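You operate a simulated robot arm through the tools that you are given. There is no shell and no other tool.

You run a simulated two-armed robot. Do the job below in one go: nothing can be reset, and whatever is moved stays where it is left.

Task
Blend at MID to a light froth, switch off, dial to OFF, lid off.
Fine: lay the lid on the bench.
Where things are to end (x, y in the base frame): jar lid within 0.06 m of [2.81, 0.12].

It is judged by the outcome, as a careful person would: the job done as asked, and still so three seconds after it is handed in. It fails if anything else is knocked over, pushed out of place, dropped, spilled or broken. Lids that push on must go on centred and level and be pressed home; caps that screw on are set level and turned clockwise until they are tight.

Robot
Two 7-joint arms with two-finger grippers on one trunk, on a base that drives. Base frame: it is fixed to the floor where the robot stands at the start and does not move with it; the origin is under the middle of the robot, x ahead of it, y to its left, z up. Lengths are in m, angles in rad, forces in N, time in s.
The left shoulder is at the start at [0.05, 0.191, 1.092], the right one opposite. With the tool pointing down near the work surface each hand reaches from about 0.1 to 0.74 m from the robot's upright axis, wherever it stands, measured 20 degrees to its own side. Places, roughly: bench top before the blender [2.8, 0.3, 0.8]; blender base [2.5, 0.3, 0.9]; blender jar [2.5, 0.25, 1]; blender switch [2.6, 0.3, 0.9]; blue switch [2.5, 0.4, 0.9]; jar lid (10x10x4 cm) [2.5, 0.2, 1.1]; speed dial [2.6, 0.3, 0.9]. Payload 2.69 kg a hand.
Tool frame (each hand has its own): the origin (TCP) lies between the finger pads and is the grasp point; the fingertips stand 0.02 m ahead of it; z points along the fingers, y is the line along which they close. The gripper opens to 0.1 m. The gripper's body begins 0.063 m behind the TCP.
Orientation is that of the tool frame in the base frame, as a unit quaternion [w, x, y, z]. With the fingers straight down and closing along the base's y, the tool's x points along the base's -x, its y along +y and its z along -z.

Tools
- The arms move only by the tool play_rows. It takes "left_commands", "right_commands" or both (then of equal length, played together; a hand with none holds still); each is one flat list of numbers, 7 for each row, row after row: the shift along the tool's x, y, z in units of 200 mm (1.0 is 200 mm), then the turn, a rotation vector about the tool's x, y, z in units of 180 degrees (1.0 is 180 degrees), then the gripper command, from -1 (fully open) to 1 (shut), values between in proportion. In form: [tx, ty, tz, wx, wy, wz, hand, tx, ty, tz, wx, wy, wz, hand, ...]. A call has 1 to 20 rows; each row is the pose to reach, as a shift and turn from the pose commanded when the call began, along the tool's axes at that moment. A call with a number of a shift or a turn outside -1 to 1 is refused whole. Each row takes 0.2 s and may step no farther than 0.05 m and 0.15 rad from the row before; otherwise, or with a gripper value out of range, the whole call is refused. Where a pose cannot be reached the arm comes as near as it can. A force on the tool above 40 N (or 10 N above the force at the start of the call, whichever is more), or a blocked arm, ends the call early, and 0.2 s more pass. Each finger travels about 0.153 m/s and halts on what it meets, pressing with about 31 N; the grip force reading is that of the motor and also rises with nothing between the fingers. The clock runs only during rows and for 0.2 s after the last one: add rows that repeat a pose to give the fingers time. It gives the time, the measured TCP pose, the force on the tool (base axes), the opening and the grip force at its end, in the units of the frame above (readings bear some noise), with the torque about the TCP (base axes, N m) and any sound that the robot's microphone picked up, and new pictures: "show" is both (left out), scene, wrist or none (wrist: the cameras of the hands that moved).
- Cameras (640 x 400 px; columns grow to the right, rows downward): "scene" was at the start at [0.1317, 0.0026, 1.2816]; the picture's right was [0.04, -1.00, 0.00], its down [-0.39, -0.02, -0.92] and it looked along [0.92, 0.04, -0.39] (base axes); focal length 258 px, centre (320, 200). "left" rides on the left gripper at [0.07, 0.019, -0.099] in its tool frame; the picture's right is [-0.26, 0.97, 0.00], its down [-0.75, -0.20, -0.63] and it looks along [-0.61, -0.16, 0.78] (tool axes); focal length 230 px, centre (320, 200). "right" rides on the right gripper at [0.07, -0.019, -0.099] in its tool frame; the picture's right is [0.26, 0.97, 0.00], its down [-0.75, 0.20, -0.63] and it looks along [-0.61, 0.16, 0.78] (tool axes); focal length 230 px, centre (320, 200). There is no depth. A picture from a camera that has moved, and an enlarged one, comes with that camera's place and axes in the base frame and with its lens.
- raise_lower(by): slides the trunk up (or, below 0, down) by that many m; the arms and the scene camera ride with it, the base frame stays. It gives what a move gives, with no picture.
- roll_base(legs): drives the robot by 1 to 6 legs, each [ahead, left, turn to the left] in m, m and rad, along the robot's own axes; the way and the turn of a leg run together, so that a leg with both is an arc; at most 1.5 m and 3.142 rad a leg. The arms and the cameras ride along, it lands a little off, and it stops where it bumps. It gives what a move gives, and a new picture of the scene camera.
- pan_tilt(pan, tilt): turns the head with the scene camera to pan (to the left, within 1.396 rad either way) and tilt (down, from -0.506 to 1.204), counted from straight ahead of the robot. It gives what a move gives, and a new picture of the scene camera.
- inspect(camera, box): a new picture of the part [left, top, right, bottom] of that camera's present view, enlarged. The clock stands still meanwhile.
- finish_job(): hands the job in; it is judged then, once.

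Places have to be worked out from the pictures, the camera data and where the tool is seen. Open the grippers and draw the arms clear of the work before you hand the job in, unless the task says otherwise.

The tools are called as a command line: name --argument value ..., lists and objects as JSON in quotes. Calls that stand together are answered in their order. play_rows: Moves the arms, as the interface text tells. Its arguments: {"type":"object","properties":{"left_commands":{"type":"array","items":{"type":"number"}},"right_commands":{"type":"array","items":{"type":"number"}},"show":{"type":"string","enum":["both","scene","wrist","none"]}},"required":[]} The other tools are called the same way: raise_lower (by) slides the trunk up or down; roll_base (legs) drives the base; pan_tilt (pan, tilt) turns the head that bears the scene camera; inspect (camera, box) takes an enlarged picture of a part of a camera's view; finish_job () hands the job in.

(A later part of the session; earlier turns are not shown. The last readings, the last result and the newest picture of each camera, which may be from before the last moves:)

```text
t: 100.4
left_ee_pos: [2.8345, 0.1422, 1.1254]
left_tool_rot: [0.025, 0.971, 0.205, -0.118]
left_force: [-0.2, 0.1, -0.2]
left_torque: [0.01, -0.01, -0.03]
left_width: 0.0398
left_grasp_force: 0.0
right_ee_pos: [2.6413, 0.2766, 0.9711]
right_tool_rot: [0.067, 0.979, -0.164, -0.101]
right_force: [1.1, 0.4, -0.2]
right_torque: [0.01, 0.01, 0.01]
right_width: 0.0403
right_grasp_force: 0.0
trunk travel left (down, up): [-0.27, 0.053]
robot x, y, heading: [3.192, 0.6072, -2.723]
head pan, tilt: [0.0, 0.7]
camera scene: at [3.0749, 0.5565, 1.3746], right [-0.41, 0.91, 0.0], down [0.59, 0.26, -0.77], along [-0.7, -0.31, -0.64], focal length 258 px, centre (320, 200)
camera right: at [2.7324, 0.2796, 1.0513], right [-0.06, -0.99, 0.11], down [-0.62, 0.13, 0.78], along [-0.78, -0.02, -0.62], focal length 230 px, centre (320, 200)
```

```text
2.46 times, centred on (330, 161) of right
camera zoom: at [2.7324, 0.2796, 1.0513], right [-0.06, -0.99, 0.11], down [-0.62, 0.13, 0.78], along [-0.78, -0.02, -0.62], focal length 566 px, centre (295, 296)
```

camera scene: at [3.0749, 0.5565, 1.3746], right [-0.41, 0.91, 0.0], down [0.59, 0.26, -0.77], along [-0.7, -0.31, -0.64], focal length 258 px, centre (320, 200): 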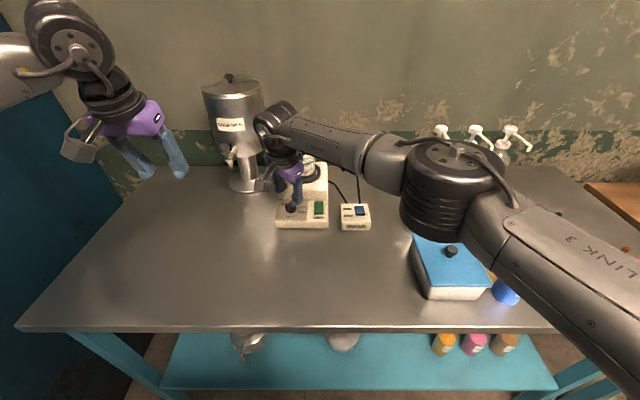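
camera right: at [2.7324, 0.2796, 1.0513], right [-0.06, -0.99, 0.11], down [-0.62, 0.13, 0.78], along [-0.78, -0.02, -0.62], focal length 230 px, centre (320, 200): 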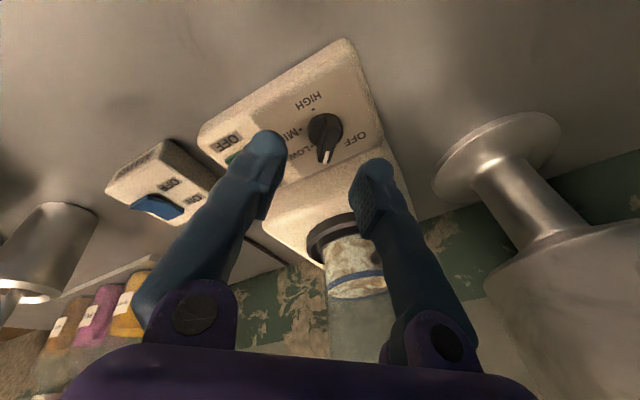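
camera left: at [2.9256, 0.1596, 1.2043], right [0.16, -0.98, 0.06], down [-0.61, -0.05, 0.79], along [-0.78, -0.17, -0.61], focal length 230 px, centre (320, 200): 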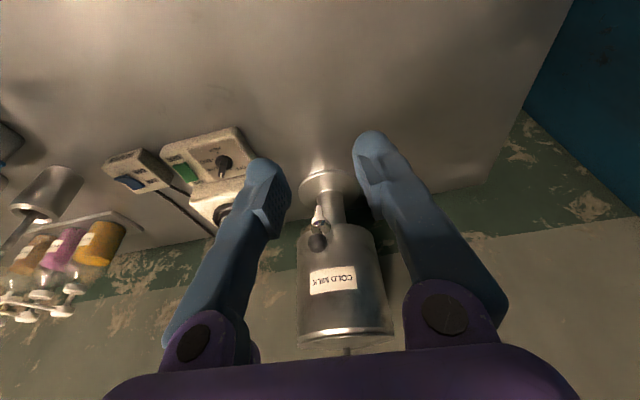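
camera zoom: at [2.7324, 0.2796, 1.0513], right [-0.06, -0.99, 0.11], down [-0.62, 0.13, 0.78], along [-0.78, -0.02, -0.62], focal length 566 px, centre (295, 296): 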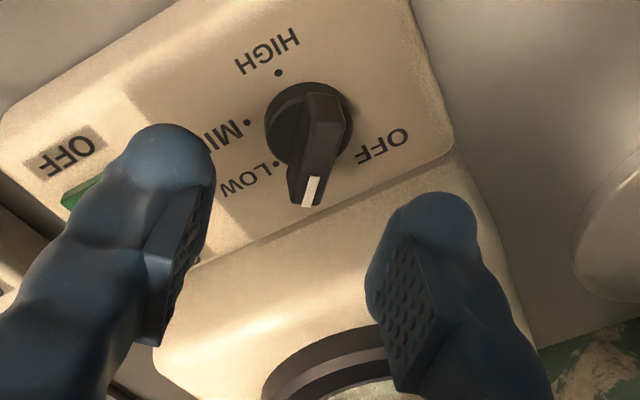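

The dial is about 4.5 mm to the tool's +y side (the hand settled 3 mm off). I correct that, descend 5.4 cm along the axis and close on the fin.

play_rows --right_commands '[0, 0.0225, 0.09, 0, 0, 0, 0.2, 0, 0.0225, 0.18, 0, 0, 0, 0.2, 0, 0.0225, 0.27, 0, 0, 0, 0.2, 0, 0.0225, 0.27, 0, 0, 0, 0.2, 0, 0.0225, 0.27, 0, 0, 0, 1, 0, 0.0225, 0.27, 0, 0, 0, 1]' --show "both"

inspect --camera "right" --box '[200, 80, 460, 242]'

```text
t: 101.8
left_ee_pos: [2.8352, 0.1398, 1.1259]
left_tool_rot: [0.025, 0.971, 0.207, -0.119]
left_force: [0.2, 0.1, 0.8]
left_torque: [0.0, 0.01, 0.0]
left_width: 0.0402
left_grasp_force: 0.1
right_ee_pos: [2.6323, 0.2728, 0.9257]
right_tool_rot: [0.069, 0.979, -0.164, -0.102]
right_force: [2.1, -3.6, 12.4]
right_torque: [-0.19, -0.04, 0.1]
right_width: 0.0
right_grasp_force: 29.6
right hand out of reach, approached as far as the arm can: row 2, 3, 4, 5, 6
trunk travel left (down, up): [-0.27, 0.053]
robot x, y, heading: [3.1908, 0.6109, -2.719]
head pan, tilt: [0.0, 0.7]
camera scene: at [3.0764, 0.5561, 1.3749], right [-0.41, 0.91, 0.0], down [0.59, 0.26, -0.77], along [-0.7, -0.31, -0.64], focal length 258 px, centre (320, 200)
camera right: at [2.7248, 0.2759, 1.0053], right [-0.06, -0.99, 0.12], down [-0.62, 0.13, 0.78], along [-0.79, -0.03, -0.62], focal length 230 px, centre (320, 200)
```

scene: 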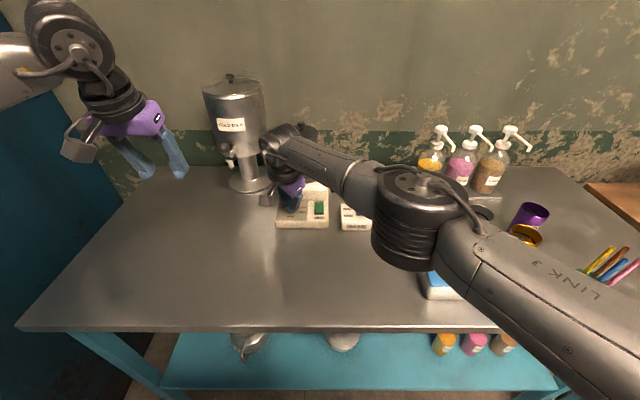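
right: 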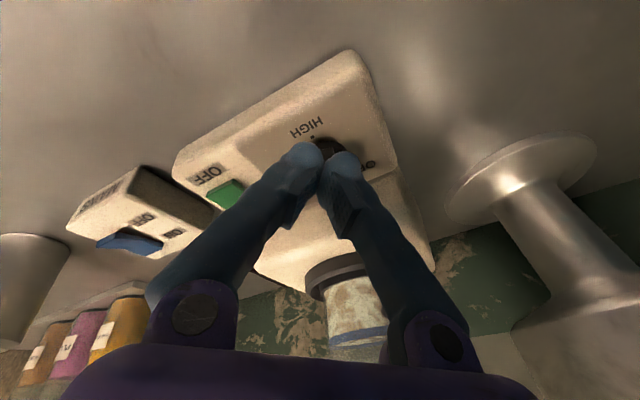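

```text
2.46 times, centred on (330, 161) of right
camera zoom: at [2.7248, 0.2759, 1.0053], right [-0.06, -0.99, 0.12], down [-0.62, 0.13, 0.78], along [-0.79, -0.03, -0.62], focal length 566 px, centre (295, 296)
```

zoom: 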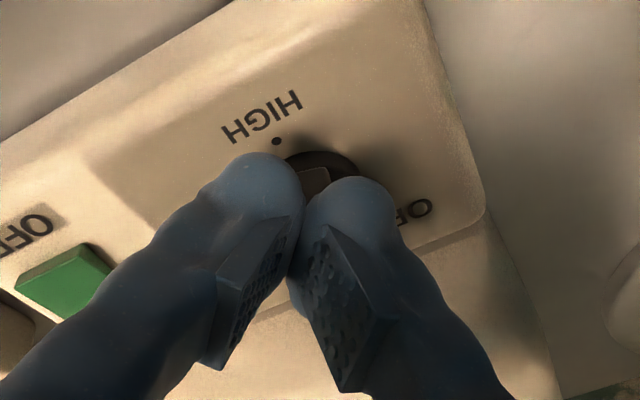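

The right arm is at the edge of its reach there and the fingertips only touched the fin's top. I open, lift and draw the right hand back, then I will move the base left so that the right arm reaches the dial comfortably.

play_rows --right_commands '[0, 0, -0.05, 0, 0, 0, 0.6, 0, 0, -0.15, 0, 0, 0, 0.6, 0, 0, -0.35, 0, 0, 0, 0.6, 0, -0.1, -0.55, 0, 0, -0.04, 0.6, 0.1, -0.25, -0.65, 0, 0, -0.08, 0.6, 0.2, -0.4, -0.75, 0, 0, -0.12, 0.6, 0.3, -0.55, -0.8, 0, 0, -0.16, 0.6]' --show "scene"

inspect --camera "scene" --box '[240, 150, 380, 240]'

```text
t: 103.4
left_ee_pos: [2.8343, 0.1405, 1.1243]
left_tool_rot: [0.025, 0.971, 0.206, -0.118]
left_force: [-0.8, 0.5, 0.5]
left_torque: [-0.01, -0.03, -0.01]
left_width: 0.0398
left_grasp_force: 0.0
right_ee_pos: [2.7586, 0.373, 1.0542]
right_tool_rot: [0.04, 0.989, 0.085, -0.115]
right_force: [0.1, -0.3, -0.6]
right_torque: [-0.02, -0.03, -0.04]
right_width: 0.0201
right_grasp_force: 0.0
trunk travel left (down, up): [-0.27, 0.053]
robot x, y, heading: [3.1879, 0.6075, -2.722]
head pan, tilt: [0.0, 0.7]
camera scene: at [3.0753, 0.5563, 1.3746], right [-0.41, 0.91, 0.0], down [0.59, 0.26, -0.77], along [-0.7, -0.31, -0.64], focal length 258 px, centre (320, 200)
```

scene: 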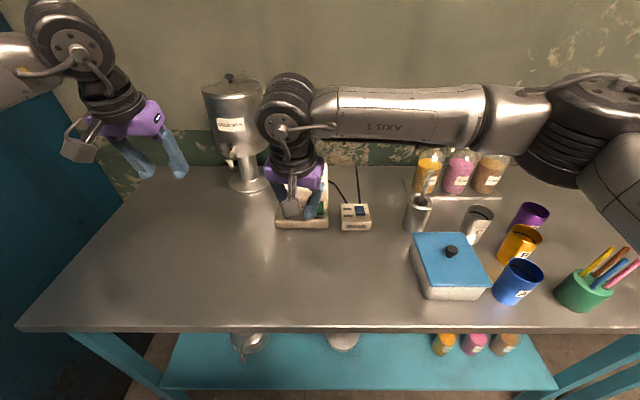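

```text
4.44 times, centred on (310, 195) of scene
camera zoom: at [3.0753, 0.5563, 1.3746], right [-0.41, 0.91, 0.0], down [0.59, 0.26, -0.77], along [-0.7, -0.31, -0.64], focal length 1145 px, centre (364, 222)
```

zoom: 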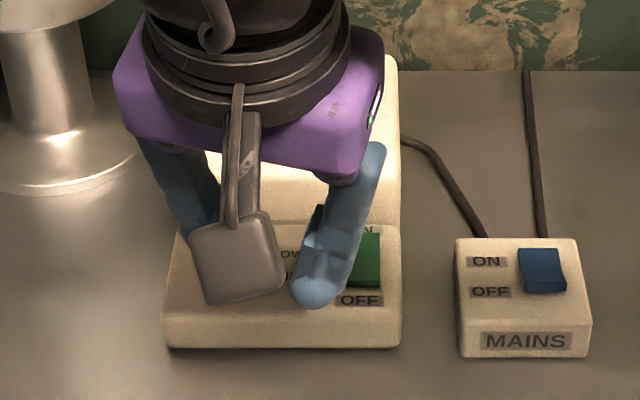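

Nothing was disturbed. I shift the base 0.10 m to the left, parallel to the bench.

roll_base --legs '[[0, 0.1, 0]]'

```text
t: 105.0
left_ee_pos: [2.8756, 0.0477, 1.1249]
left_tool_rot: [0.025, 0.971, 0.205, -0.118]
left_force: [0.0, 0.2, 0.9]
left_torque: [-0.01, -0.03, -0.04]
left_width: 0.04
left_grasp_force: 0.0
right_ee_pos: [2.7987, 0.2799, 1.0529]
right_tool_rot: [0.039, 0.989, 0.083, -0.114]
right_force: [-0.3, -0.2, 0.1]
right_torque: [-0.01, -0.02, 0.0]
right_width: 0.0202
right_grasp_force: 0.1
trunk travel left (down, up): [-0.27, 0.053]
robot x, y, heading: [3.2322, 0.515, -2.724]
head pan, tilt: [0.0, 0.7]
camera scene: at [3.1162, 0.4633, 1.3746], right [-0.41, 0.91, 0.0], down [0.59, 0.26, -0.76], along [-0.7, -0.31, -0.64], focal length 258 px, centre (320, 200)
```

scene: 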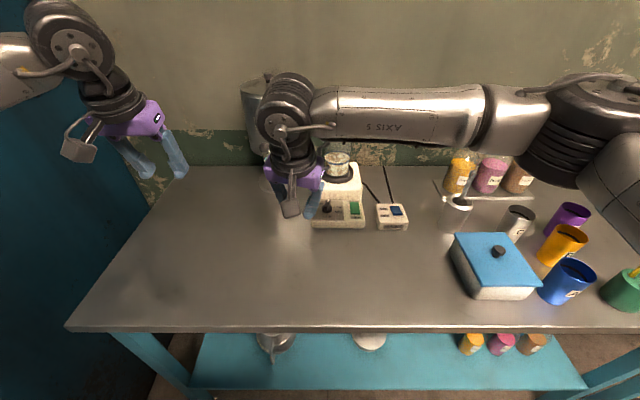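

The dial is now almost straight ahead of me (18 mm to the right). I bring the right hand to about 5 cm above the grip point and turn it to the fin's angle.

play_rows --right_commands '[-0.1318, -0.0256, 0.1167, 0, 0, 0.0283, 0.2, -0.2636, -0.0512, 0.2334, 0, 0, 0.0567, 0.2, -0.3954, -0.0768, 0.3501, 0, 0, 0.085, 0.2, -0.5272, -0.1024, 0.4668, 0, 0, 0.1134, 0.2, -0.659, -0.128, 0.5835, 0, 0, 0.1417, 0.2, -0.659, -0.128, 0.5835, 0, 0, 0.1417, 0.2]' --show "both"

inspect --camera "right" --box '[200, 80, 460, 242]'

```text
t: 106.4
left_ee_pos: [2.8761, 0.048, 1.1251]
left_tool_rot: [0.025, 0.971, 0.206, -0.119]
left_force: [-0.2, 0.3, -0.4]
left_torque: [0.01, 0.02, -0.04]
left_width: 0.0398
left_grasp_force: 0.1
right_ee_pos: [2.6425, 0.2737, 0.9696]
right_tool_rot: [0.063, 0.983, -0.136, -0.103]
right_force: [-0.2, -0.7, -0.6]
right_torque: [-0.01, 0.01, 0.01]
right_width: 0.0397
right_grasp_force: 0.1
trunk travel left (down, up): [-0.27, 0.053]
robot x, y, heading: [3.2316, 0.5138, -2.726]
head pan, tilt: [0.0, 0.7]
camera scene: at [3.1164, 0.4638, 1.3747], right [-0.41, 0.91, 0.0], down [0.59, 0.26, -0.77], along [-0.7, -0.31, -0.64], focal length 258 px, centre (320, 200)
camera right: at [2.7334, 0.2804, 1.0482], right [-0.01, -0.99, 0.1], down [-0.62, 0.08, 0.78], along [-0.79, -0.06, -0.62], focal length 230 px, centre (320, 200)
```

scene: 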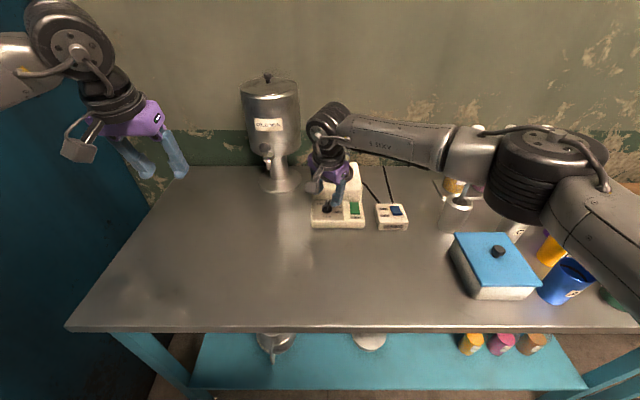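
right: 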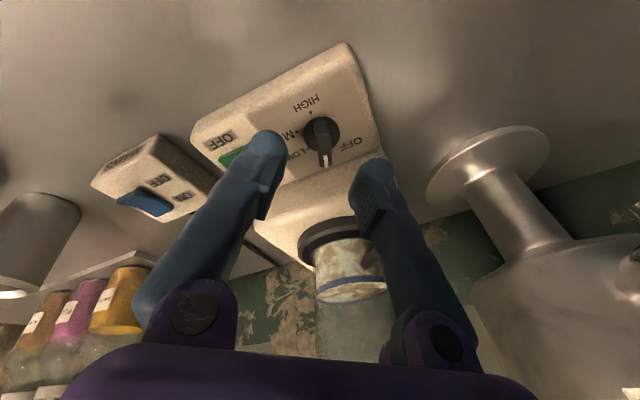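

```text
2.46 times, centred on (330, 161) of right
camera zoom: at [2.7334, 0.2804, 1.0482], right [-0.01, -0.99, 0.1], down [-0.62, 0.08, 0.78], along [-0.79, -0.06, -0.62], focal length 566 px, centre (295, 296)
```

zoom: 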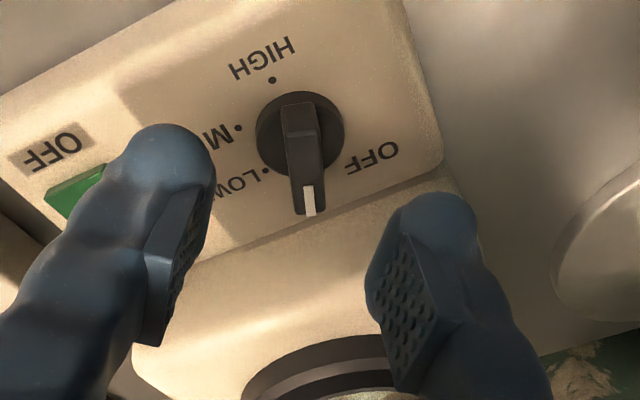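

The dial is centred, but the fin has slipped back to about 21 degrees. I turn the hand 18 degrees counter-clockwise to match it, descend and close.

play_rows --right_commands '[0, 0.004, 0, 0, 0, -0.034, 0.2, 0, 0.008, 0, 0, 0, -0.068, 0.2, 0, 0.008, 0, 0, 0, -0.1, 0.2, 0, 0.008, 0.09, 0, 0, -0.1, 0.2, 0, 0.008, 0.18, 0, 0, -0.1, 0.2, 0, 0.008, 0.265, 0, 0, -0.1, 0.2, 0, 0.008, 0.265, 0, 0, -0.1, 0.2]' --show "wrist"

inspect --camera "right" --box '[200, 80, 460, 242]'

```text
t: 108.0
left_ee_pos: [2.8745, 0.0477, 1.1249]
left_tool_rot: [0.025, 0.971, 0.205, -0.118]
left_force: [1.0, 0.0, -0.3]
left_torque: [-0.03, 0.02, 0.01]
left_width: 0.04
left_grasp_force: 0.0
right_ee_pos: [2.6287, 0.2662, 0.917]
right_tool_rot: [0.047, 0.993, 0.019, -0.111]
right_force: [-0.5, 1.0, -0.5]
right_torque: [-0.01, 0.01, 0.05]
right_width: 0.04
right_grasp_force: 0.0
trunk travel left (down, up): [-0.27, 0.053]
robot x, y, heading: [3.2327, 0.5144, -2.723]
head pan, tilt: [0.0, 0.7]
camera right: at [2.717, 0.2965, 0.9955], right [0.3, -0.95, 0.03], down [-0.58, -0.16, 0.8], along [-0.76, -0.25, -0.6], focal length 230 px, centre (320, 200)
```

right: 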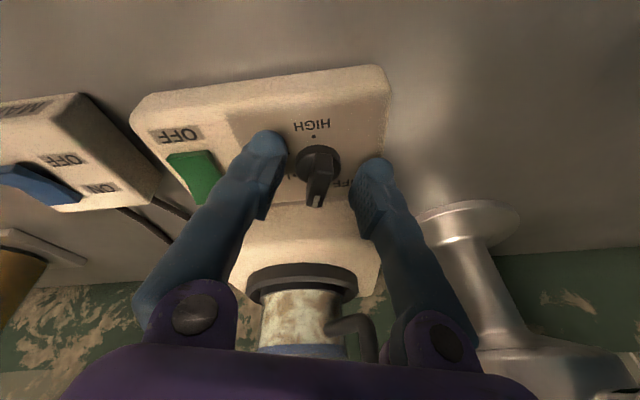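

```text
2.46 times, centred on (330, 161) of right
camera zoom: at [2.717, 0.2965, 0.9955], right [0.3, -0.95, 0.03], down [-0.58, -0.16, 0.8], along [-0.76, -0.25, -0.6], focal length 566 px, centre (295, 296)
```

zoom: 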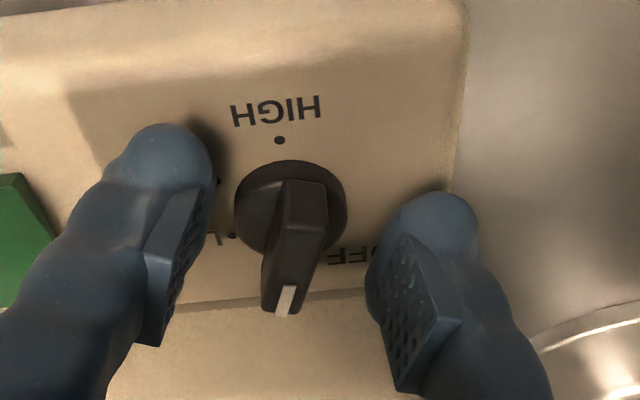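

The fin lies well between the fingertips; the dial centre looks about 3 mm toward the tool's +x side. I shift by that and close.

play_rows --right_commands '[0.015, -0.004, 0, 0, 0, -0.02, 0.2, 0.015, -0.004, 0, 0, 0, -0.02, 0.2, 0.015, -0.004, 0, 0, 0, -0.02, 1, 0.015, -0.004, 0, 0, 0, -0.02, 1, 0.015, -0.004, 0, 0, 0, -0.02, 1]' --show "wrist"

inspect --camera "right" --box '[200, 80, 460, 242]'

```text
t: 109.2
left_ee_pos: [2.8753, 0.0475, 1.1243]
left_tool_rot: [0.025, 0.971, 0.206, -0.118]
left_force: [0.2, 0.5, 1.1]
left_torque: [0.03, -0.04, 0.01]
left_width: 0.0398
left_grasp_force: 0.0
right_ee_pos: [2.6321, 0.2665, 0.9177]
right_tool_rot: [0.044, 0.991, 0.051, -0.113]
right_force: [0.3, -6.9, -2.8]
right_torque: [0.02, 0.23, 0.14]
right_width: 0.0101
right_grasp_force: 37.7
trunk travel left (down, up): [-0.27, 0.053]
robot x, y, heading: [3.2275, 0.5137, -2.722]
head pan, tilt: [0.0, 0.7]
camera right: at [2.7191, 0.3001, 0.995], right [0.36, -0.93, 0.01], down [-0.57, -0.2, 0.8], along [-0.74, -0.29, -0.6], focal length 230 px, centre (320, 200)
```

right: 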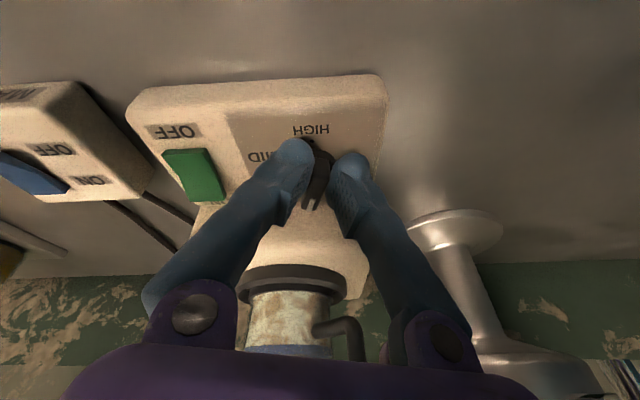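

```text
2.46 times, centred on (330, 161) of right
camera zoom: at [2.7191, 0.3001, 0.995], right [0.36, -0.93, 0.01], down [-0.57, -0.2, 0.8], along [-0.74, -0.29, -0.6], focal length 566 px, centre (295, 296)
```

zoom: 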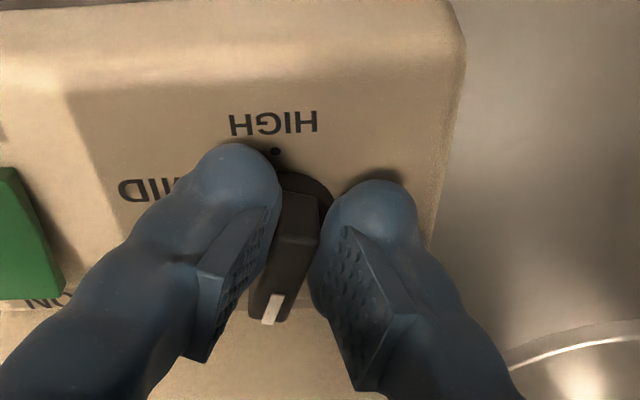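

The fin is held at about 18 degrees. I turn clockwise the first half of the remaining 102 degrees and check forces.

play_rows --right_commands '[0, -0.005, 0, 0, 0, 0.04, 1, 0, -0.005, 0, 0, 0, 0.08, 1, 0, -0.005, 0, 0, 0, 0.12, 1, 0, -0.005, 0, 0, 0, 0.16, 1, 0, -0.005, 0, 0, 0, 0.2, 1, 0, -0.005, 0, 0, 0, 0.24, 1, 0, -0.005, 0, 0, 0, 0.2833, 1, 0, -0.005, 0, 0, 0, 0.2833, 1]' --show "both"

inspect --camera "scene" --box '[275, 170, 415, 240]'

```text
t: 110.3
left_ee_pos: [2.8735, 0.0458, 1.1238]
left_tool_rot: [0.024, 0.971, 0.206, -0.117]
left_force: [-0.4, -1.0, -0.2]
left_torque: [-0.02, 0.02, 0.0]
left_width: 0.0401
left_grasp_force: 0.1
right_ee_pos: [2.6341, 0.259, 0.9167]
right_tool_rot: [0.083, 0.968, -0.215, -0.098]
right_force: [-8.8, -18.9, -5.8]
right_torque: [0.1, 0.52, 0.34]
right_width: 0.0112
right_grasp_force: 38.2
trunk travel left (down, up): [-0.27, 0.053]
robot x, y, heading: [3.2303, 0.5127, -2.723]
head pan, tilt: [0.0, 0.7]
stopped in row 5 (right hand): the force on the tool passed its limit at 41 N (the readings are from after the stop); the commanded pose is now the measured one
camera scene: at [3.1142, 0.4613, 1.3742], right [-0.41, 0.91, 0.0], down [0.59, 0.26, -0.76], along [-0.7, -0.31, -0.65], focal length 258 px, centre (320, 200)
camera right: at [2.7246, 0.2568, 0.9987], right [-0.16, -0.98, 0.16], down [-0.61, 0.22, 0.76], along [-0.78, 0.03, -0.63], focal length 230 px, centre (320, 200)
```

scene: 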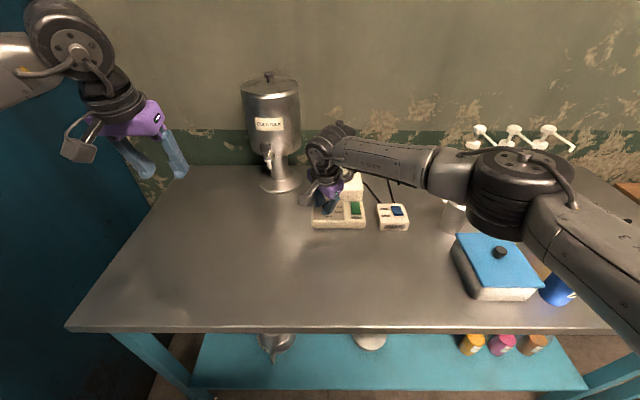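
right: 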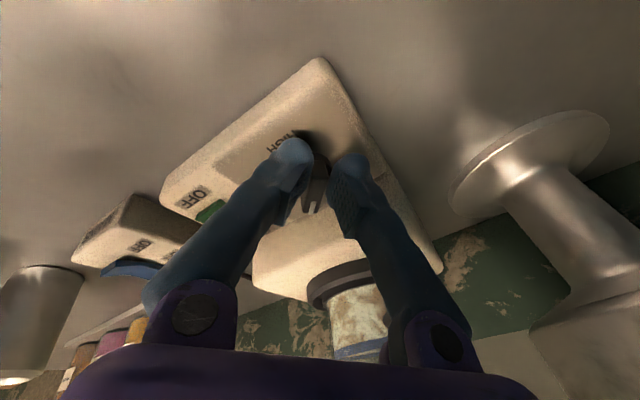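

```text
4.57 times, centred on (345, 205) of scene
camera zoom: at [3.1142, 0.4613, 1.3742], right [-0.41, 0.91, 0.0], down [0.59, 0.26, -0.76], along [-0.7, -0.31, -0.65], focal length 1177 px, centre (206, 177)
```

zoom: 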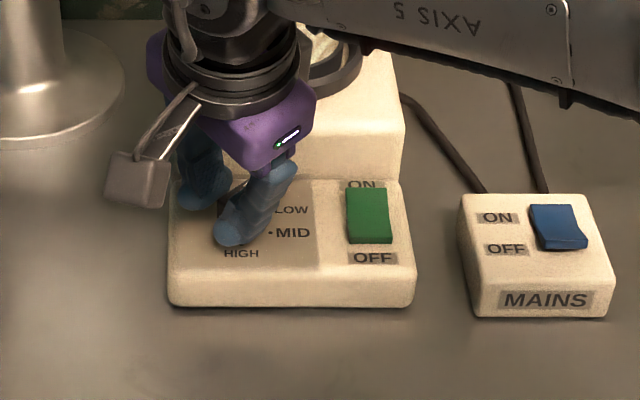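

The turn stopped at about 49 degrees of hand angle on the force limit, with the hand pushed about 8 mm to the left. I look closely before doing anything more.

inspect --camera "right" --box '[220, 100, 420, 225]'

inspect --camera "scene" --box '[300, 180, 380, 230]'

inspect --camera "left" --box '[60, 60, 300, 220]'

```text
3.20 times, centred on (320, 162) of right
camera zoom: at [2.7246, 0.2568, 0.9987], right [-0.16, -0.98, 0.16], down [-0.61, 0.22, 0.76], along [-0.78, 0.03, -0.63], focal length 736 px, centre (320, 320)
```

zoom: 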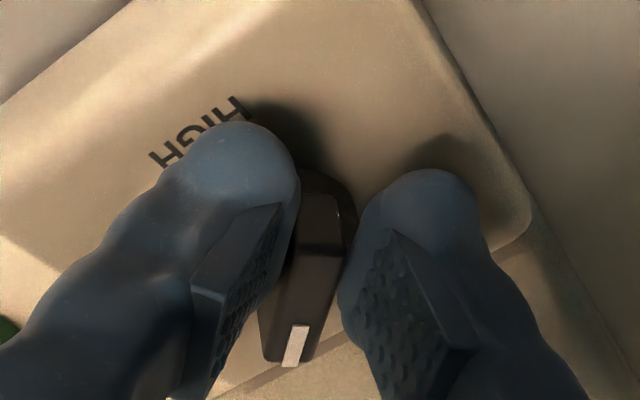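

```text
8.00 times, centred on (340, 205) of scene
camera zoom: at [3.1142, 0.4613, 1.3742], right [-0.41, 0.91, 0.0], down [0.59, 0.26, -0.76], along [-0.7, -0.31, -0.65], focal length 2060 px, centre (160, 160)
```

zoom: 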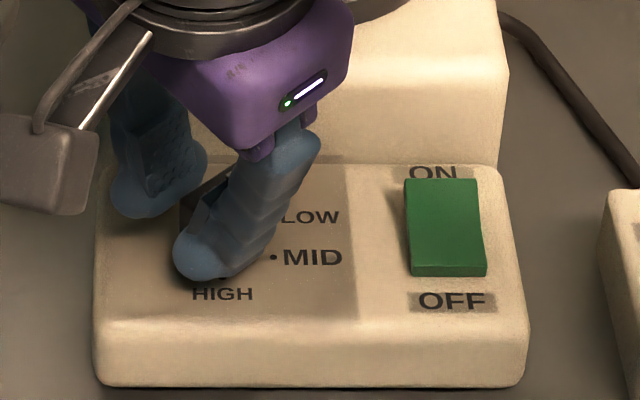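

```text
2.50 times, centred on (180, 140) of left
camera zoom: at [2.9645, 0.0657, 1.203], right [0.16, -0.98, 0.06], down [-0.61, -0.05, 0.79], along [-0.78, -0.17, -0.61], focal length 575 px, centre (670, 350)
```

zoom: 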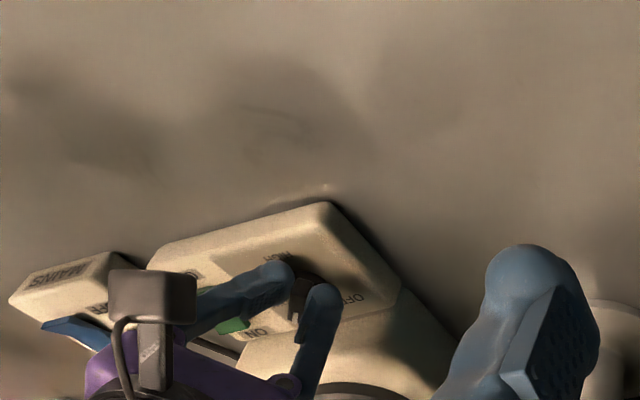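

My wrist-camera triangulation of the HIGH, MID and LOW dots shows the panel is in fact level (z 0.884) with the dial's axis vertical at about (2.617, 0.2635), so my grip was tilted and about 1 cm off-axis. I release the fin and lift.

play_rows --right_commands '[0, 0, 0, 0, 0, 0, 0.2, 0, 0, 0, 0, 0, 0, 0.2, 0, 0, -0.1, 0, 0, 0, 0.2, 0, 0, -0.25, 0, 0, 0, 0.2, 0, 0, -0.4, 0, 0, 0, 0.2, 0, 0, -0.4, 0, 0, 0, 0.2]' --show "wrist"

inspect --camera "right" --box '[200, 60, 440, 210]'

```text
t: 111.7
left_ee_pos: [2.875, 0.0467, 1.1245]
left_tool_rot: [0.025, 0.971, 0.206, -0.118]
left_force: [-0.5, -0.1, -0.6]
left_torque: [0.01, -0.02, 0.03]
left_width: 0.04
left_grasp_force: 0.1
right_ee_pos: [2.6524, 0.272, 0.9949]
right_tool_rot: [0.08, 0.968, -0.218, -0.098]
right_force: [0.3, 0.8, 0.9]
right_torque: [-0.01, -0.01, 0.02]
right_width: 0.0396
right_grasp_force: 0.1
trunk travel left (down, up): [-0.27, 0.053]
robot x, y, heading: [3.2315, 0.5198, -2.724]
head pan, tilt: [0.0, 0.7]
camera right: at [2.7443, 0.2687, 1.0761], right [-0.16, -0.97, 0.15], down [-0.61, 0.22, 0.76], along [-0.78, 0.03, -0.63], focal length 230 px, centre (320, 200)
```

right: 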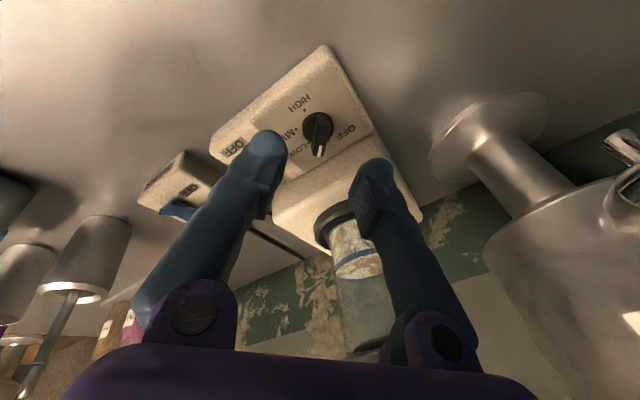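

```text
2.67 times, centred on (320, 135) of right
camera zoom: at [2.7443, 0.2687, 1.0761], right [-0.16, -0.97, 0.15], down [-0.61, 0.22, 0.76], along [-0.78, 0.03, -0.63], focal length 614 px, centre (320, 373)
```

zoom: 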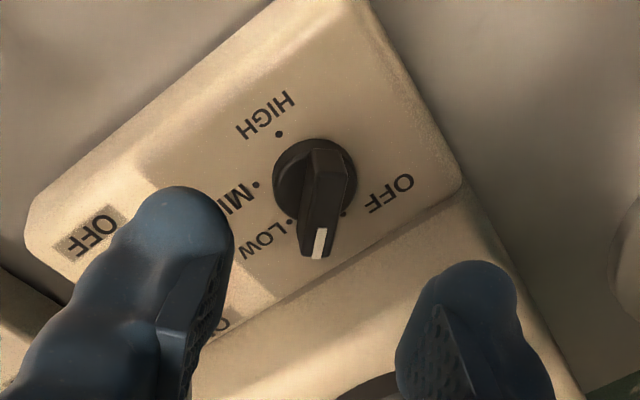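

The fin is at about 41 degrees, still undamaged and the blender has not moved. I set the right hand vertical over (2.617, 0.2635), turned to the fin's angle, about 6 cm above grip height.

play_rows --right_commands '[-0.0295, 0.0213, 0.0414, 0.0149, 0.0134, -0.0106, 0.2, -0.059, 0.0425, 0.0828, 0.0297, 0.0267, -0.0213, 0.2, -0.0885, 0.0638, 0.1241, 0.0446, 0.0401, -0.0319, 0.2, -0.118, 0.085, 0.1655, 0.0594, 0.0534, -0.0425, 0.2, -0.118, 0.085, 0.1655, 0.0594, 0.0534, -0.0425, 0.2]' --show "both"

inspect --camera "right" --box '[200, 60, 440, 210]'

inspect --camera "scene" --box '[290, 170, 390, 232]'

```text
t: 112.9
left_ee_pos: [2.8751, 0.048, 1.1252]
left_tool_rot: [0.025, 0.971, 0.207, -0.117]
left_force: [0.9, 0.5, -0.5]
left_torque: [0.01, -0.02, -0.03]
left_width: 0.04
left_grasp_force: 0.1
right_ee_pos: [2.6265, 0.2676, 0.9743]
right_tool_rot: [0.0, 0.988, -0.153, 0.0]
right_force: [-0.2, -0.6, -0.1]
right_torque: [0.02, 0.01, 0.0]
right_width: 0.0401
right_grasp_force: 0.1
right hand out of reach, approached as far as the arm can: row 4, 5
trunk travel left (down, up): [-0.27, 0.053]
robot x, y, heading: [3.2284, 0.5127, -2.721]
head pan, tilt: [0.0, 0.7]
camera scene: at [3.1161, 0.4626, 1.3746], right [-0.41, 0.91, 0.0], down [0.59, 0.26, -0.76], along [-0.7, -0.31, -0.64], focal length 258 px, centre (320, 200)
camera right: at [2.6983, 0.2634, 1.0729], right [-0.05, -1.0, 0.0], down [-0.78, 0.04, 0.63], along [-0.63, 0.03, -0.78], focal length 230 px, centre (320, 200)
```

scene: 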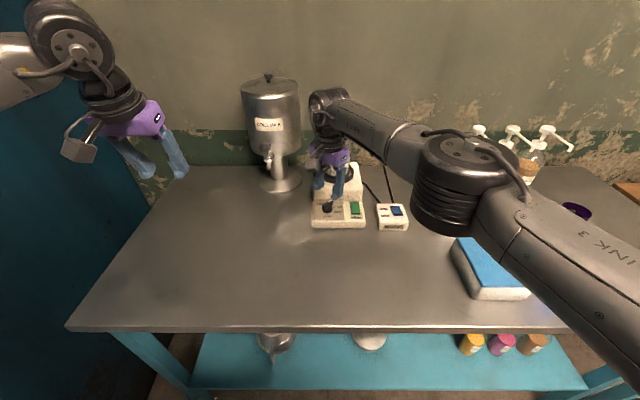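
right: 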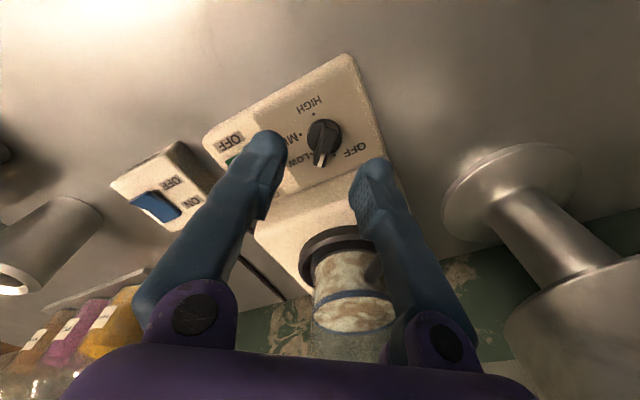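

```text
2.67 times, centred on (320, 135) of right
camera zoom: at [2.6983, 0.2634, 1.0729], right [-0.05, -1.0, 0.0], down [-0.78, 0.04, 0.63], along [-0.63, 0.03, -0.78], focal length 614 px, centre (320, 373)
```

zoom: 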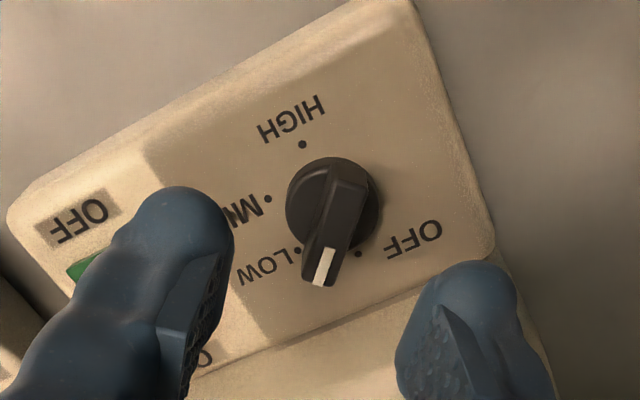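

```text
6.40 times, centred on (340, 201) of scene
camera zoom: at [3.1161, 0.4626, 1.3746], right [-0.41, 0.91, 0.0], down [0.59, 0.26, -0.76], along [-0.7, -0.31, -0.64], focal length 1648 px, centre (192, 194)
```

zoom: 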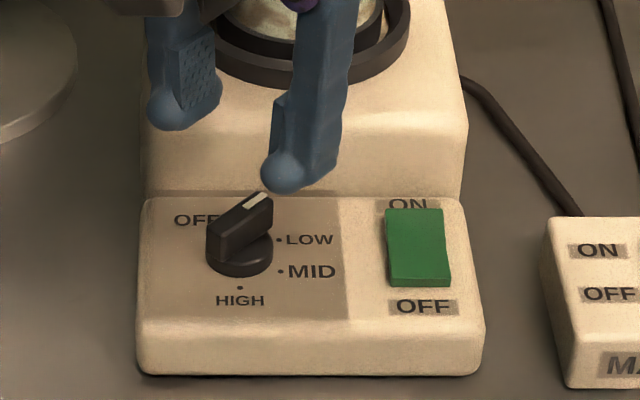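

The right hand is about 1 cm short of the dial when vertical. Shifting the base further left would help, so I check the clearance of my left arm to the wall first.

pan_tilt --pan 1.2 --tilt 0.6

```text
t: 114.3
left_ee_pos: [2.8756, 0.0473, 1.1247]
left_tool_rot: [0.024, 0.971, 0.207, -0.118]
left_force: [0.2, 1.2, -0.3]
left_torque: [0.01, -0.02, -0.04]
left_width: 0.0403
left_grasp_force: 0.1
right_ee_pos: [2.6258, 0.2672, 0.9752]
right_tool_rot: [0.001, 0.988, -0.154, 0.0]
right_force: [-0.6, -0.4, 0.2]
right_torque: [0.03, -0.01, -0.01]
right_width: 0.0399
right_grasp_force: 0.1
trunk travel left (down, up): [-0.27, 0.053]
robot x, y, heading: [3.2323, 0.5156, -2.72]
head pan, tilt: [1.201, 0.6]
camera scene: at [3.1978, 0.4095, 1.3832], right [-1.0, -0.05, 0.0], down [-0.03, 0.56, -0.83], along [0.04, -0.82, -0.56], focal length 258 px, centre (320, 200)
```

scene: 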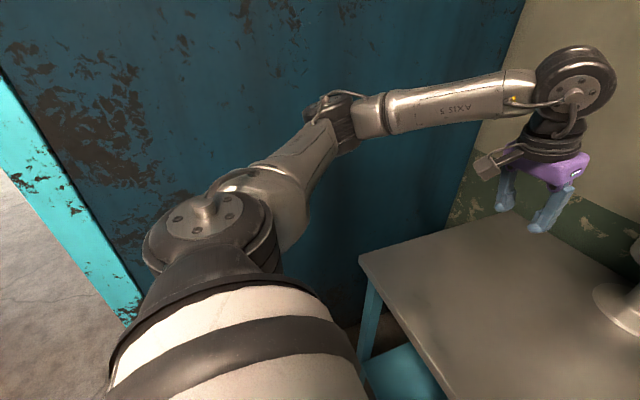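

The left elbow is already near the wall, so I will not shift further. With a forward tilt the right hand reached the dial before, so I tilt it 17 degrees and this time place the fingertips exactly over the dial's axis.

pan_tilt --pan 0.0 --tilt 0.7

play_rows --right_commands '[-0.0046, 0.0037, 0.012, -0.021, -0.0235, 0, 0.2, -0.0091, 0.0075, 0.024, -0.042, -0.0469, 0, 0.2, -0.0137, 0.0112, 0.036, -0.063, -0.0704, 0, 0.2, -0.0137, 0.0112, 0.036, -0.063, -0.0704, 0, 0.2]' --show "wrist"

inspect --camera "right" --box '[200, 60, 440, 210]'

```text
t: 115.7
left_ee_pos: [2.875, 0.0482, 1.1258]
left_tool_rot: [0.025, 0.971, 0.205, -0.118]
left_force: [0.7, -0.5, 0.1]
left_torque: [-0.02, 0.03, -0.04]
left_width: 0.0399
left_grasp_force: 0.1
right_ee_pos: [2.6262, 0.267, 0.9747]
right_tool_rot: [0.001, 0.988, -0.154, 0.0]
right_force: [0.9, -0.1, 0.4]
right_torque: [0.0, 0.02, 0.01]
right_width: 0.0402
right_grasp_force: 0.0
trunk travel left (down, up): [-0.27, 0.053]
robot x, y, heading: [3.229, 0.5192, -2.72]
head pan, tilt: [0.0, 0.7]
camera scene: at [3.116, 0.4632, 1.3746], right [-0.41, 0.91, 0.0], down [0.59, 0.26, -0.77], along [-0.7, -0.31, -0.64], focal length 258 px, centre (320, 200)
```

scene: 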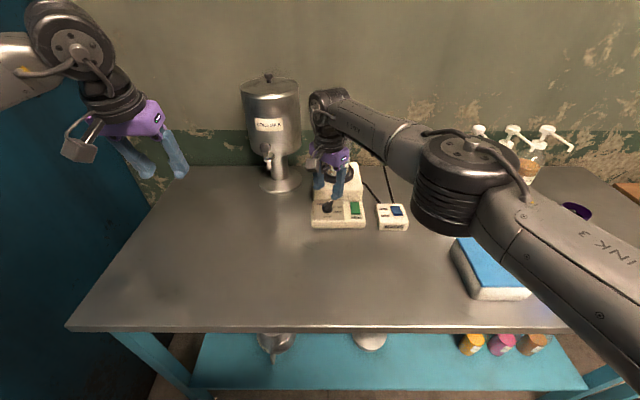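

```text
t: 116.7
left_ee_pos: [2.8751, 0.0485, 1.1265]
left_tool_rot: [0.025, 0.971, 0.206, -0.117]
left_force: [-0.7, 0.0, -0.2]
left_torque: [0.0, -0.02, -0.03]
left_width: 0.0399
left_grasp_force: 0.0
right_ee_pos: [2.6218, 0.2662, 0.9673]
right_tool_rot: [0.082, 0.977, -0.152, -0.126]
right_force: [0.8, -0.4, -0.1]
right_torque: [0.03, 0.04, 0.0]
right_width: 0.0399
right_grasp_force: 0.0
trunk travel left (down, up): [-0.27, 0.053]
robot x, y, heading: [3.2286, 0.5119, -2.722]
head pan, tilt: [0.0, 0.7]
camera right: at [2.7181, 0.2734, 1.0426], right [-0.03, -0.99, 0.13], down [-0.58, 0.13, 0.81], along [-0.82, -0.05, -0.58], focal length 230 px, centre (320, 200)
```

right: 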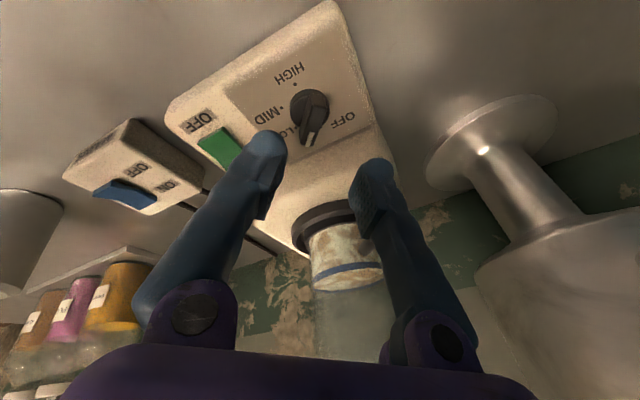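

```text
2.67 times, centred on (320, 135) of right
camera zoom: at [2.7181, 0.2734, 1.0426], right [-0.03, -0.99, 0.13], down [-0.58, 0.13, 0.81], along [-0.82, -0.05, -0.58], focal length 614 px, centre (320, 373)
```

zoom: 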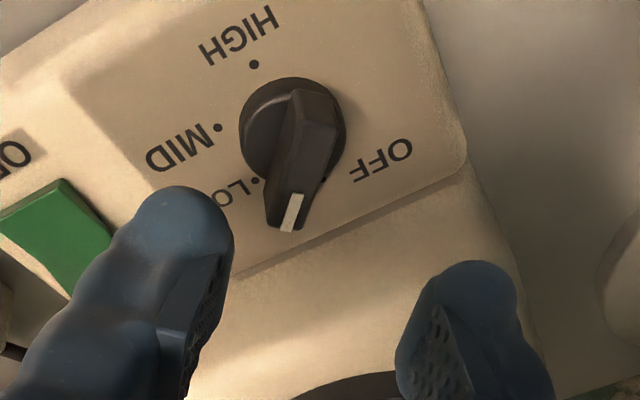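

The dots now give the dial axis at (2.617, 0.264) very consistently. I descend straight down so that the fingertips straddle the fin on that axis, then close.

play_rows --right_commands '[0.0192, -0.0172, 0.079, 0, 0, -0.01, 0.2, 0.0383, -0.0343, 0.158, 0, 0, -0.02, 0.2, 0.0575, -0.0515, 0.237, 0, 0, -0.02, 0.2, 0.0575, -0.0515, 0.237, 0, 0, -0.02, 0.2, 0.0575, -0.0515, 0.237, 0, 0, -0.02, 1, 0.0575, -0.0515, 0.237, 0, 0, -0.02, 1, 0.0575, -0.0515, 0.237, 0, 0, -0.02, 1]' --show "both"

inspect --camera "right" --box '[200, 80, 440, 230]'

inspect --camera "scene" --box '[290, 170, 390, 232]'

```text
t: 118.3
left_ee_pos: [2.8756, 0.0464, 1.1248]
left_tool_rot: [0.025, 0.971, 0.206, -0.118]
left_force: [0.3, 0.2, -0.2]
left_torque: [-0.03, -0.04, -0.01]
left_width: 0.0403
left_grasp_force: 0.1
right_ee_pos: [2.6248, 0.2644, 0.9199]
right_tool_rot: [0.078, 0.981, -0.12, -0.127]
right_force: [-2.8, -16.3, 2.3]
right_torque: [-0.01, 0.47, 0.13]
right_width: 0.0109
right_grasp_force: 37.1
trunk travel left (down, up): [-0.27, 0.053]
robot x, y, heading: [3.2329, 0.5136, -2.725]
head pan, tilt: [0.0, 0.7]
camera scene: at [3.116, 0.4615, 1.3746], right [-0.41, 0.91, 0.0], down [0.59, 0.26, -0.76], along [-0.7, -0.31, -0.64], focal length 258 px, centre (320, 200)
camera right: at [2.7206, 0.2762, 0.9938], right [0.03, -0.99, 0.12], down [-0.58, 0.08, 0.81], along [-0.81, -0.1, -0.57], focal length 230 px, centre (320, 200)
```

scene: 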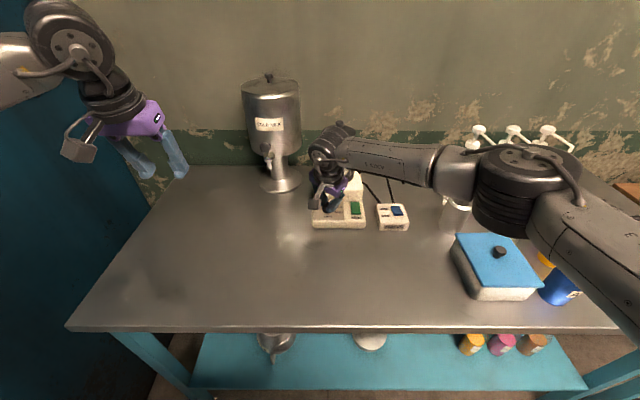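
right: 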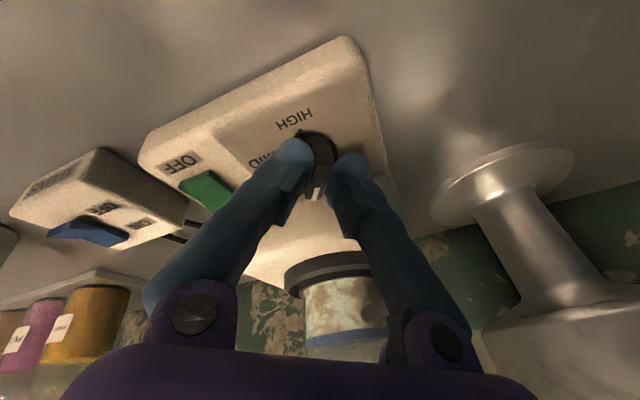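

```text
2.67 times, centred on (320, 155) of right
camera zoom: at [2.7206, 0.2762, 0.9938], right [0.03, -0.99, 0.12], down [-0.58, 0.08, 0.81], along [-0.81, -0.1, -0.57], focal length 614 px, centre (320, 320)
```

zoom: 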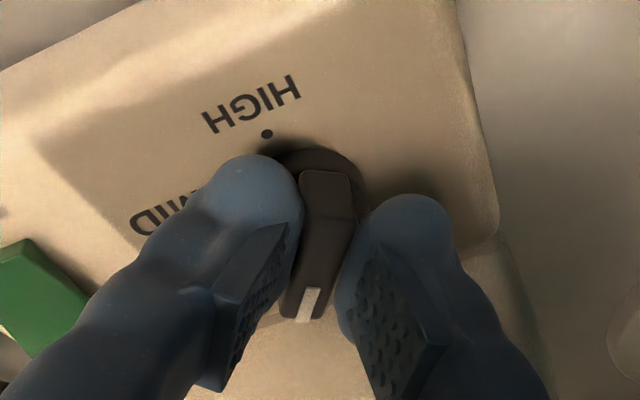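

```text
6.40 times, centred on (340, 201) of scene
camera zoom: at [3.116, 0.4615, 1.3746], right [-0.41, 0.91, 0.0], down [0.59, 0.26, -0.76], along [-0.7, -0.31, -0.64], focal length 1648 px, centre (192, 194)
```

zoom: 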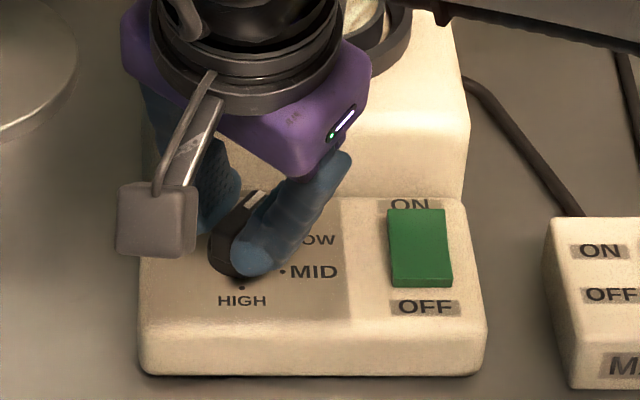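

The fin is gripped but the tilt makes the finger faces lean on it, giving 16 N of side load. A vertical grip is better: I release and lift, then move the base 12 mm forward and 20 mm left, which brings the dial into vertical reach.

play_rows --right_commands '[0, 0, 0, 0, 0, 0, 0.2, 0, 0, 0, 0, 0, 0, 0.2, 0, 0, -0.1, 0, 0, 0, 0.2, 0, 0, -0.25, 0, 0, 0, 0.2, 0, 0, -0.4, 0, 0, 0, 0.2]' --show "none"

roll_base --legs '[[0.012, 0.02, 0]]'

```text
t: 119.5
left_ee_pos: [2.8749, 0.0475, 1.1257]
left_tool_rot: [0.025, 0.971, 0.206, -0.118]
left_force: [0.5, 0.1, 0.1]
left_torque: [0.01, -0.01, -0.02]
left_width: 0.0402
left_grasp_force: 0.2
right_ee_pos: [2.6456, 0.2772, 0.9953]
right_tool_rot: [0.077, 0.982, -0.122, -0.126]
right_force: [1.2, -0.3, -0.7]
right_torque: [0.0, 0.06, -0.01]
right_width: 0.04
right_grasp_force: 0.1
trunk travel left (down, up): [-0.27, 0.053]
robot x, y, heading: [3.2309, 0.5102, -2.721]
head pan, tilt: [0.0, 0.7]
```

```text
t: 120.4
left_ee_pos: [2.8721, 0.0244, 1.1241]
left_tool_rot: [0.025, 0.971, 0.206, -0.117]
left_force: [0.3, -1.0, -0.1]
left_torque: [0.02, 0.02, 0.0]
left_width: 0.0399
left_grasp_force: 0.1
right_ee_pos: [2.6408, 0.2537, 0.9939]
right_tool_rot: [0.077, 0.981, -0.121, -0.126]
right_force: [-0.3, 0.3, -0.6]
right_torque: [0.04, -0.01, 0.0]
right_width: 0.04
right_grasp_force: 0.1
trunk travel left (down, up): [-0.27, 0.053]
robot x, y, heading: [3.2267, 0.4939, -2.722]
head pan, tilt: [0.0, 0.7]
camera scene: at [3.1128, 0.4394, 1.3746], right [-0.41, 0.91, 0.0], down [0.59, 0.26, -0.76], along [-0.7, -0.31, -0.64], focal length 258 px, centre (320, 200)
```

scene: 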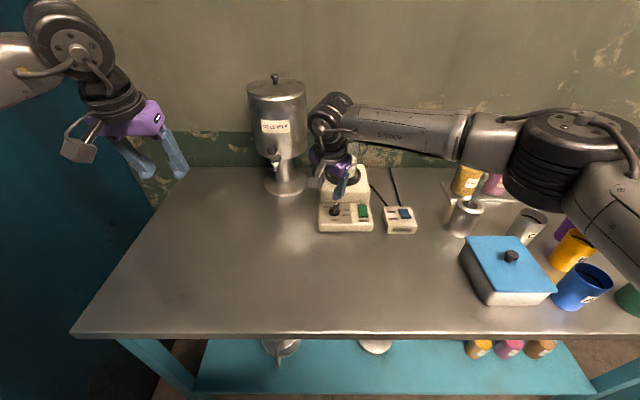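

The base is now 6 mm clear of where it was blocked. I bring the right hand vertical over the dial's axis at about 5 cm above grip height.

play_rows --right_commands '[-0.0229, -0.0124, 0.0409, 0.0152, 0.0189, 0.0013, 0.2, -0.0458, -0.0248, 0.0818, 0.0304, 0.0377, 0.0025, 0.2, -0.0686, -0.0371, 0.1226, 0.0456, 0.0566, 0.0038, 0.2, -0.0915, -0.0495, 0.1635, 0.0608, 0.0754, 0.005, 0.2, -0.0915, -0.0495, 0.1635, 0.0608, 0.0754, 0.005, 0.2]' --show "wrist"

inspect --camera "right" --box '[200, 60, 440, 210]'

```text
t: 121.6
left_ee_pos: [2.8725, 0.025, 1.1257]
left_tool_rot: [0.026, 0.971, 0.205, -0.119]
left_force: [0.2, 1.0, 0.7]
left_torque: [-0.02, 0.0, 0.02]
left_width: 0.0398
left_grasp_force: 0.0
right_ee_pos: [2.6191, 0.2655, 0.9668]
right_tool_rot: [-0.002, 0.991, -0.13, 0.003]
right_force: [0.4, 0.6, 0.1]
right_torque: [-0.01, -0.02, 0.0]
right_width: 0.0401
right_grasp_force: 0.1
trunk travel left (down, up): [-0.27, 0.053]
robot x, y, heading: [3.2233, 0.4891, -2.724]
head pan, tilt: [0.0, 0.7]
camera right: at [2.6904, 0.2647, 1.065], right [0.0, -1.0, 0.0], down [-0.78, 0.0, 0.62], along [-0.62, 0.0, -0.78], focal length 230 px, centre (320, 200)
```

right: 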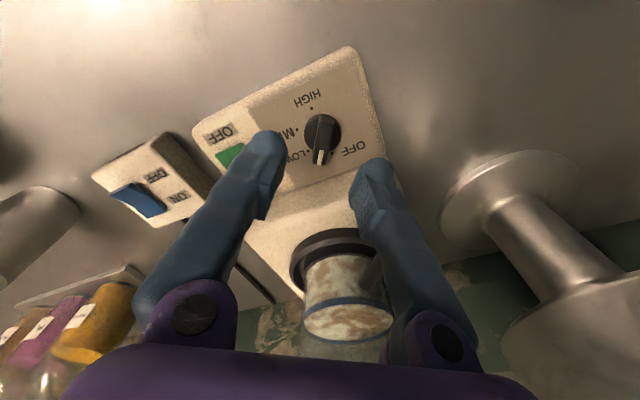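

```text
2.67 times, centred on (320, 135) of right
camera zoom: at [2.6904, 0.2647, 1.065], right [0.0, -1.0, 0.0], down [-0.78, 0.0, 0.62], along [-0.62, 0.0, -0.78], focal length 614 px, centre (320, 373)
```

zoom: 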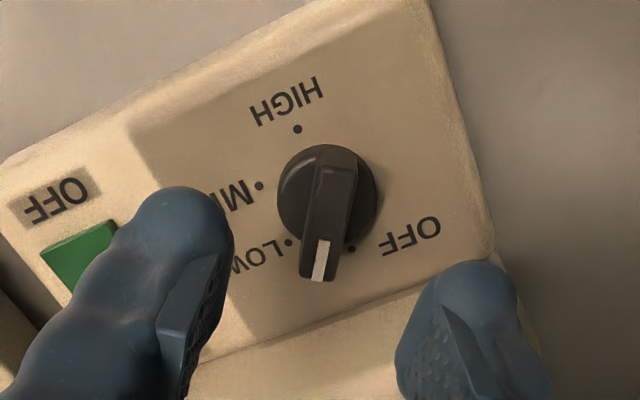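

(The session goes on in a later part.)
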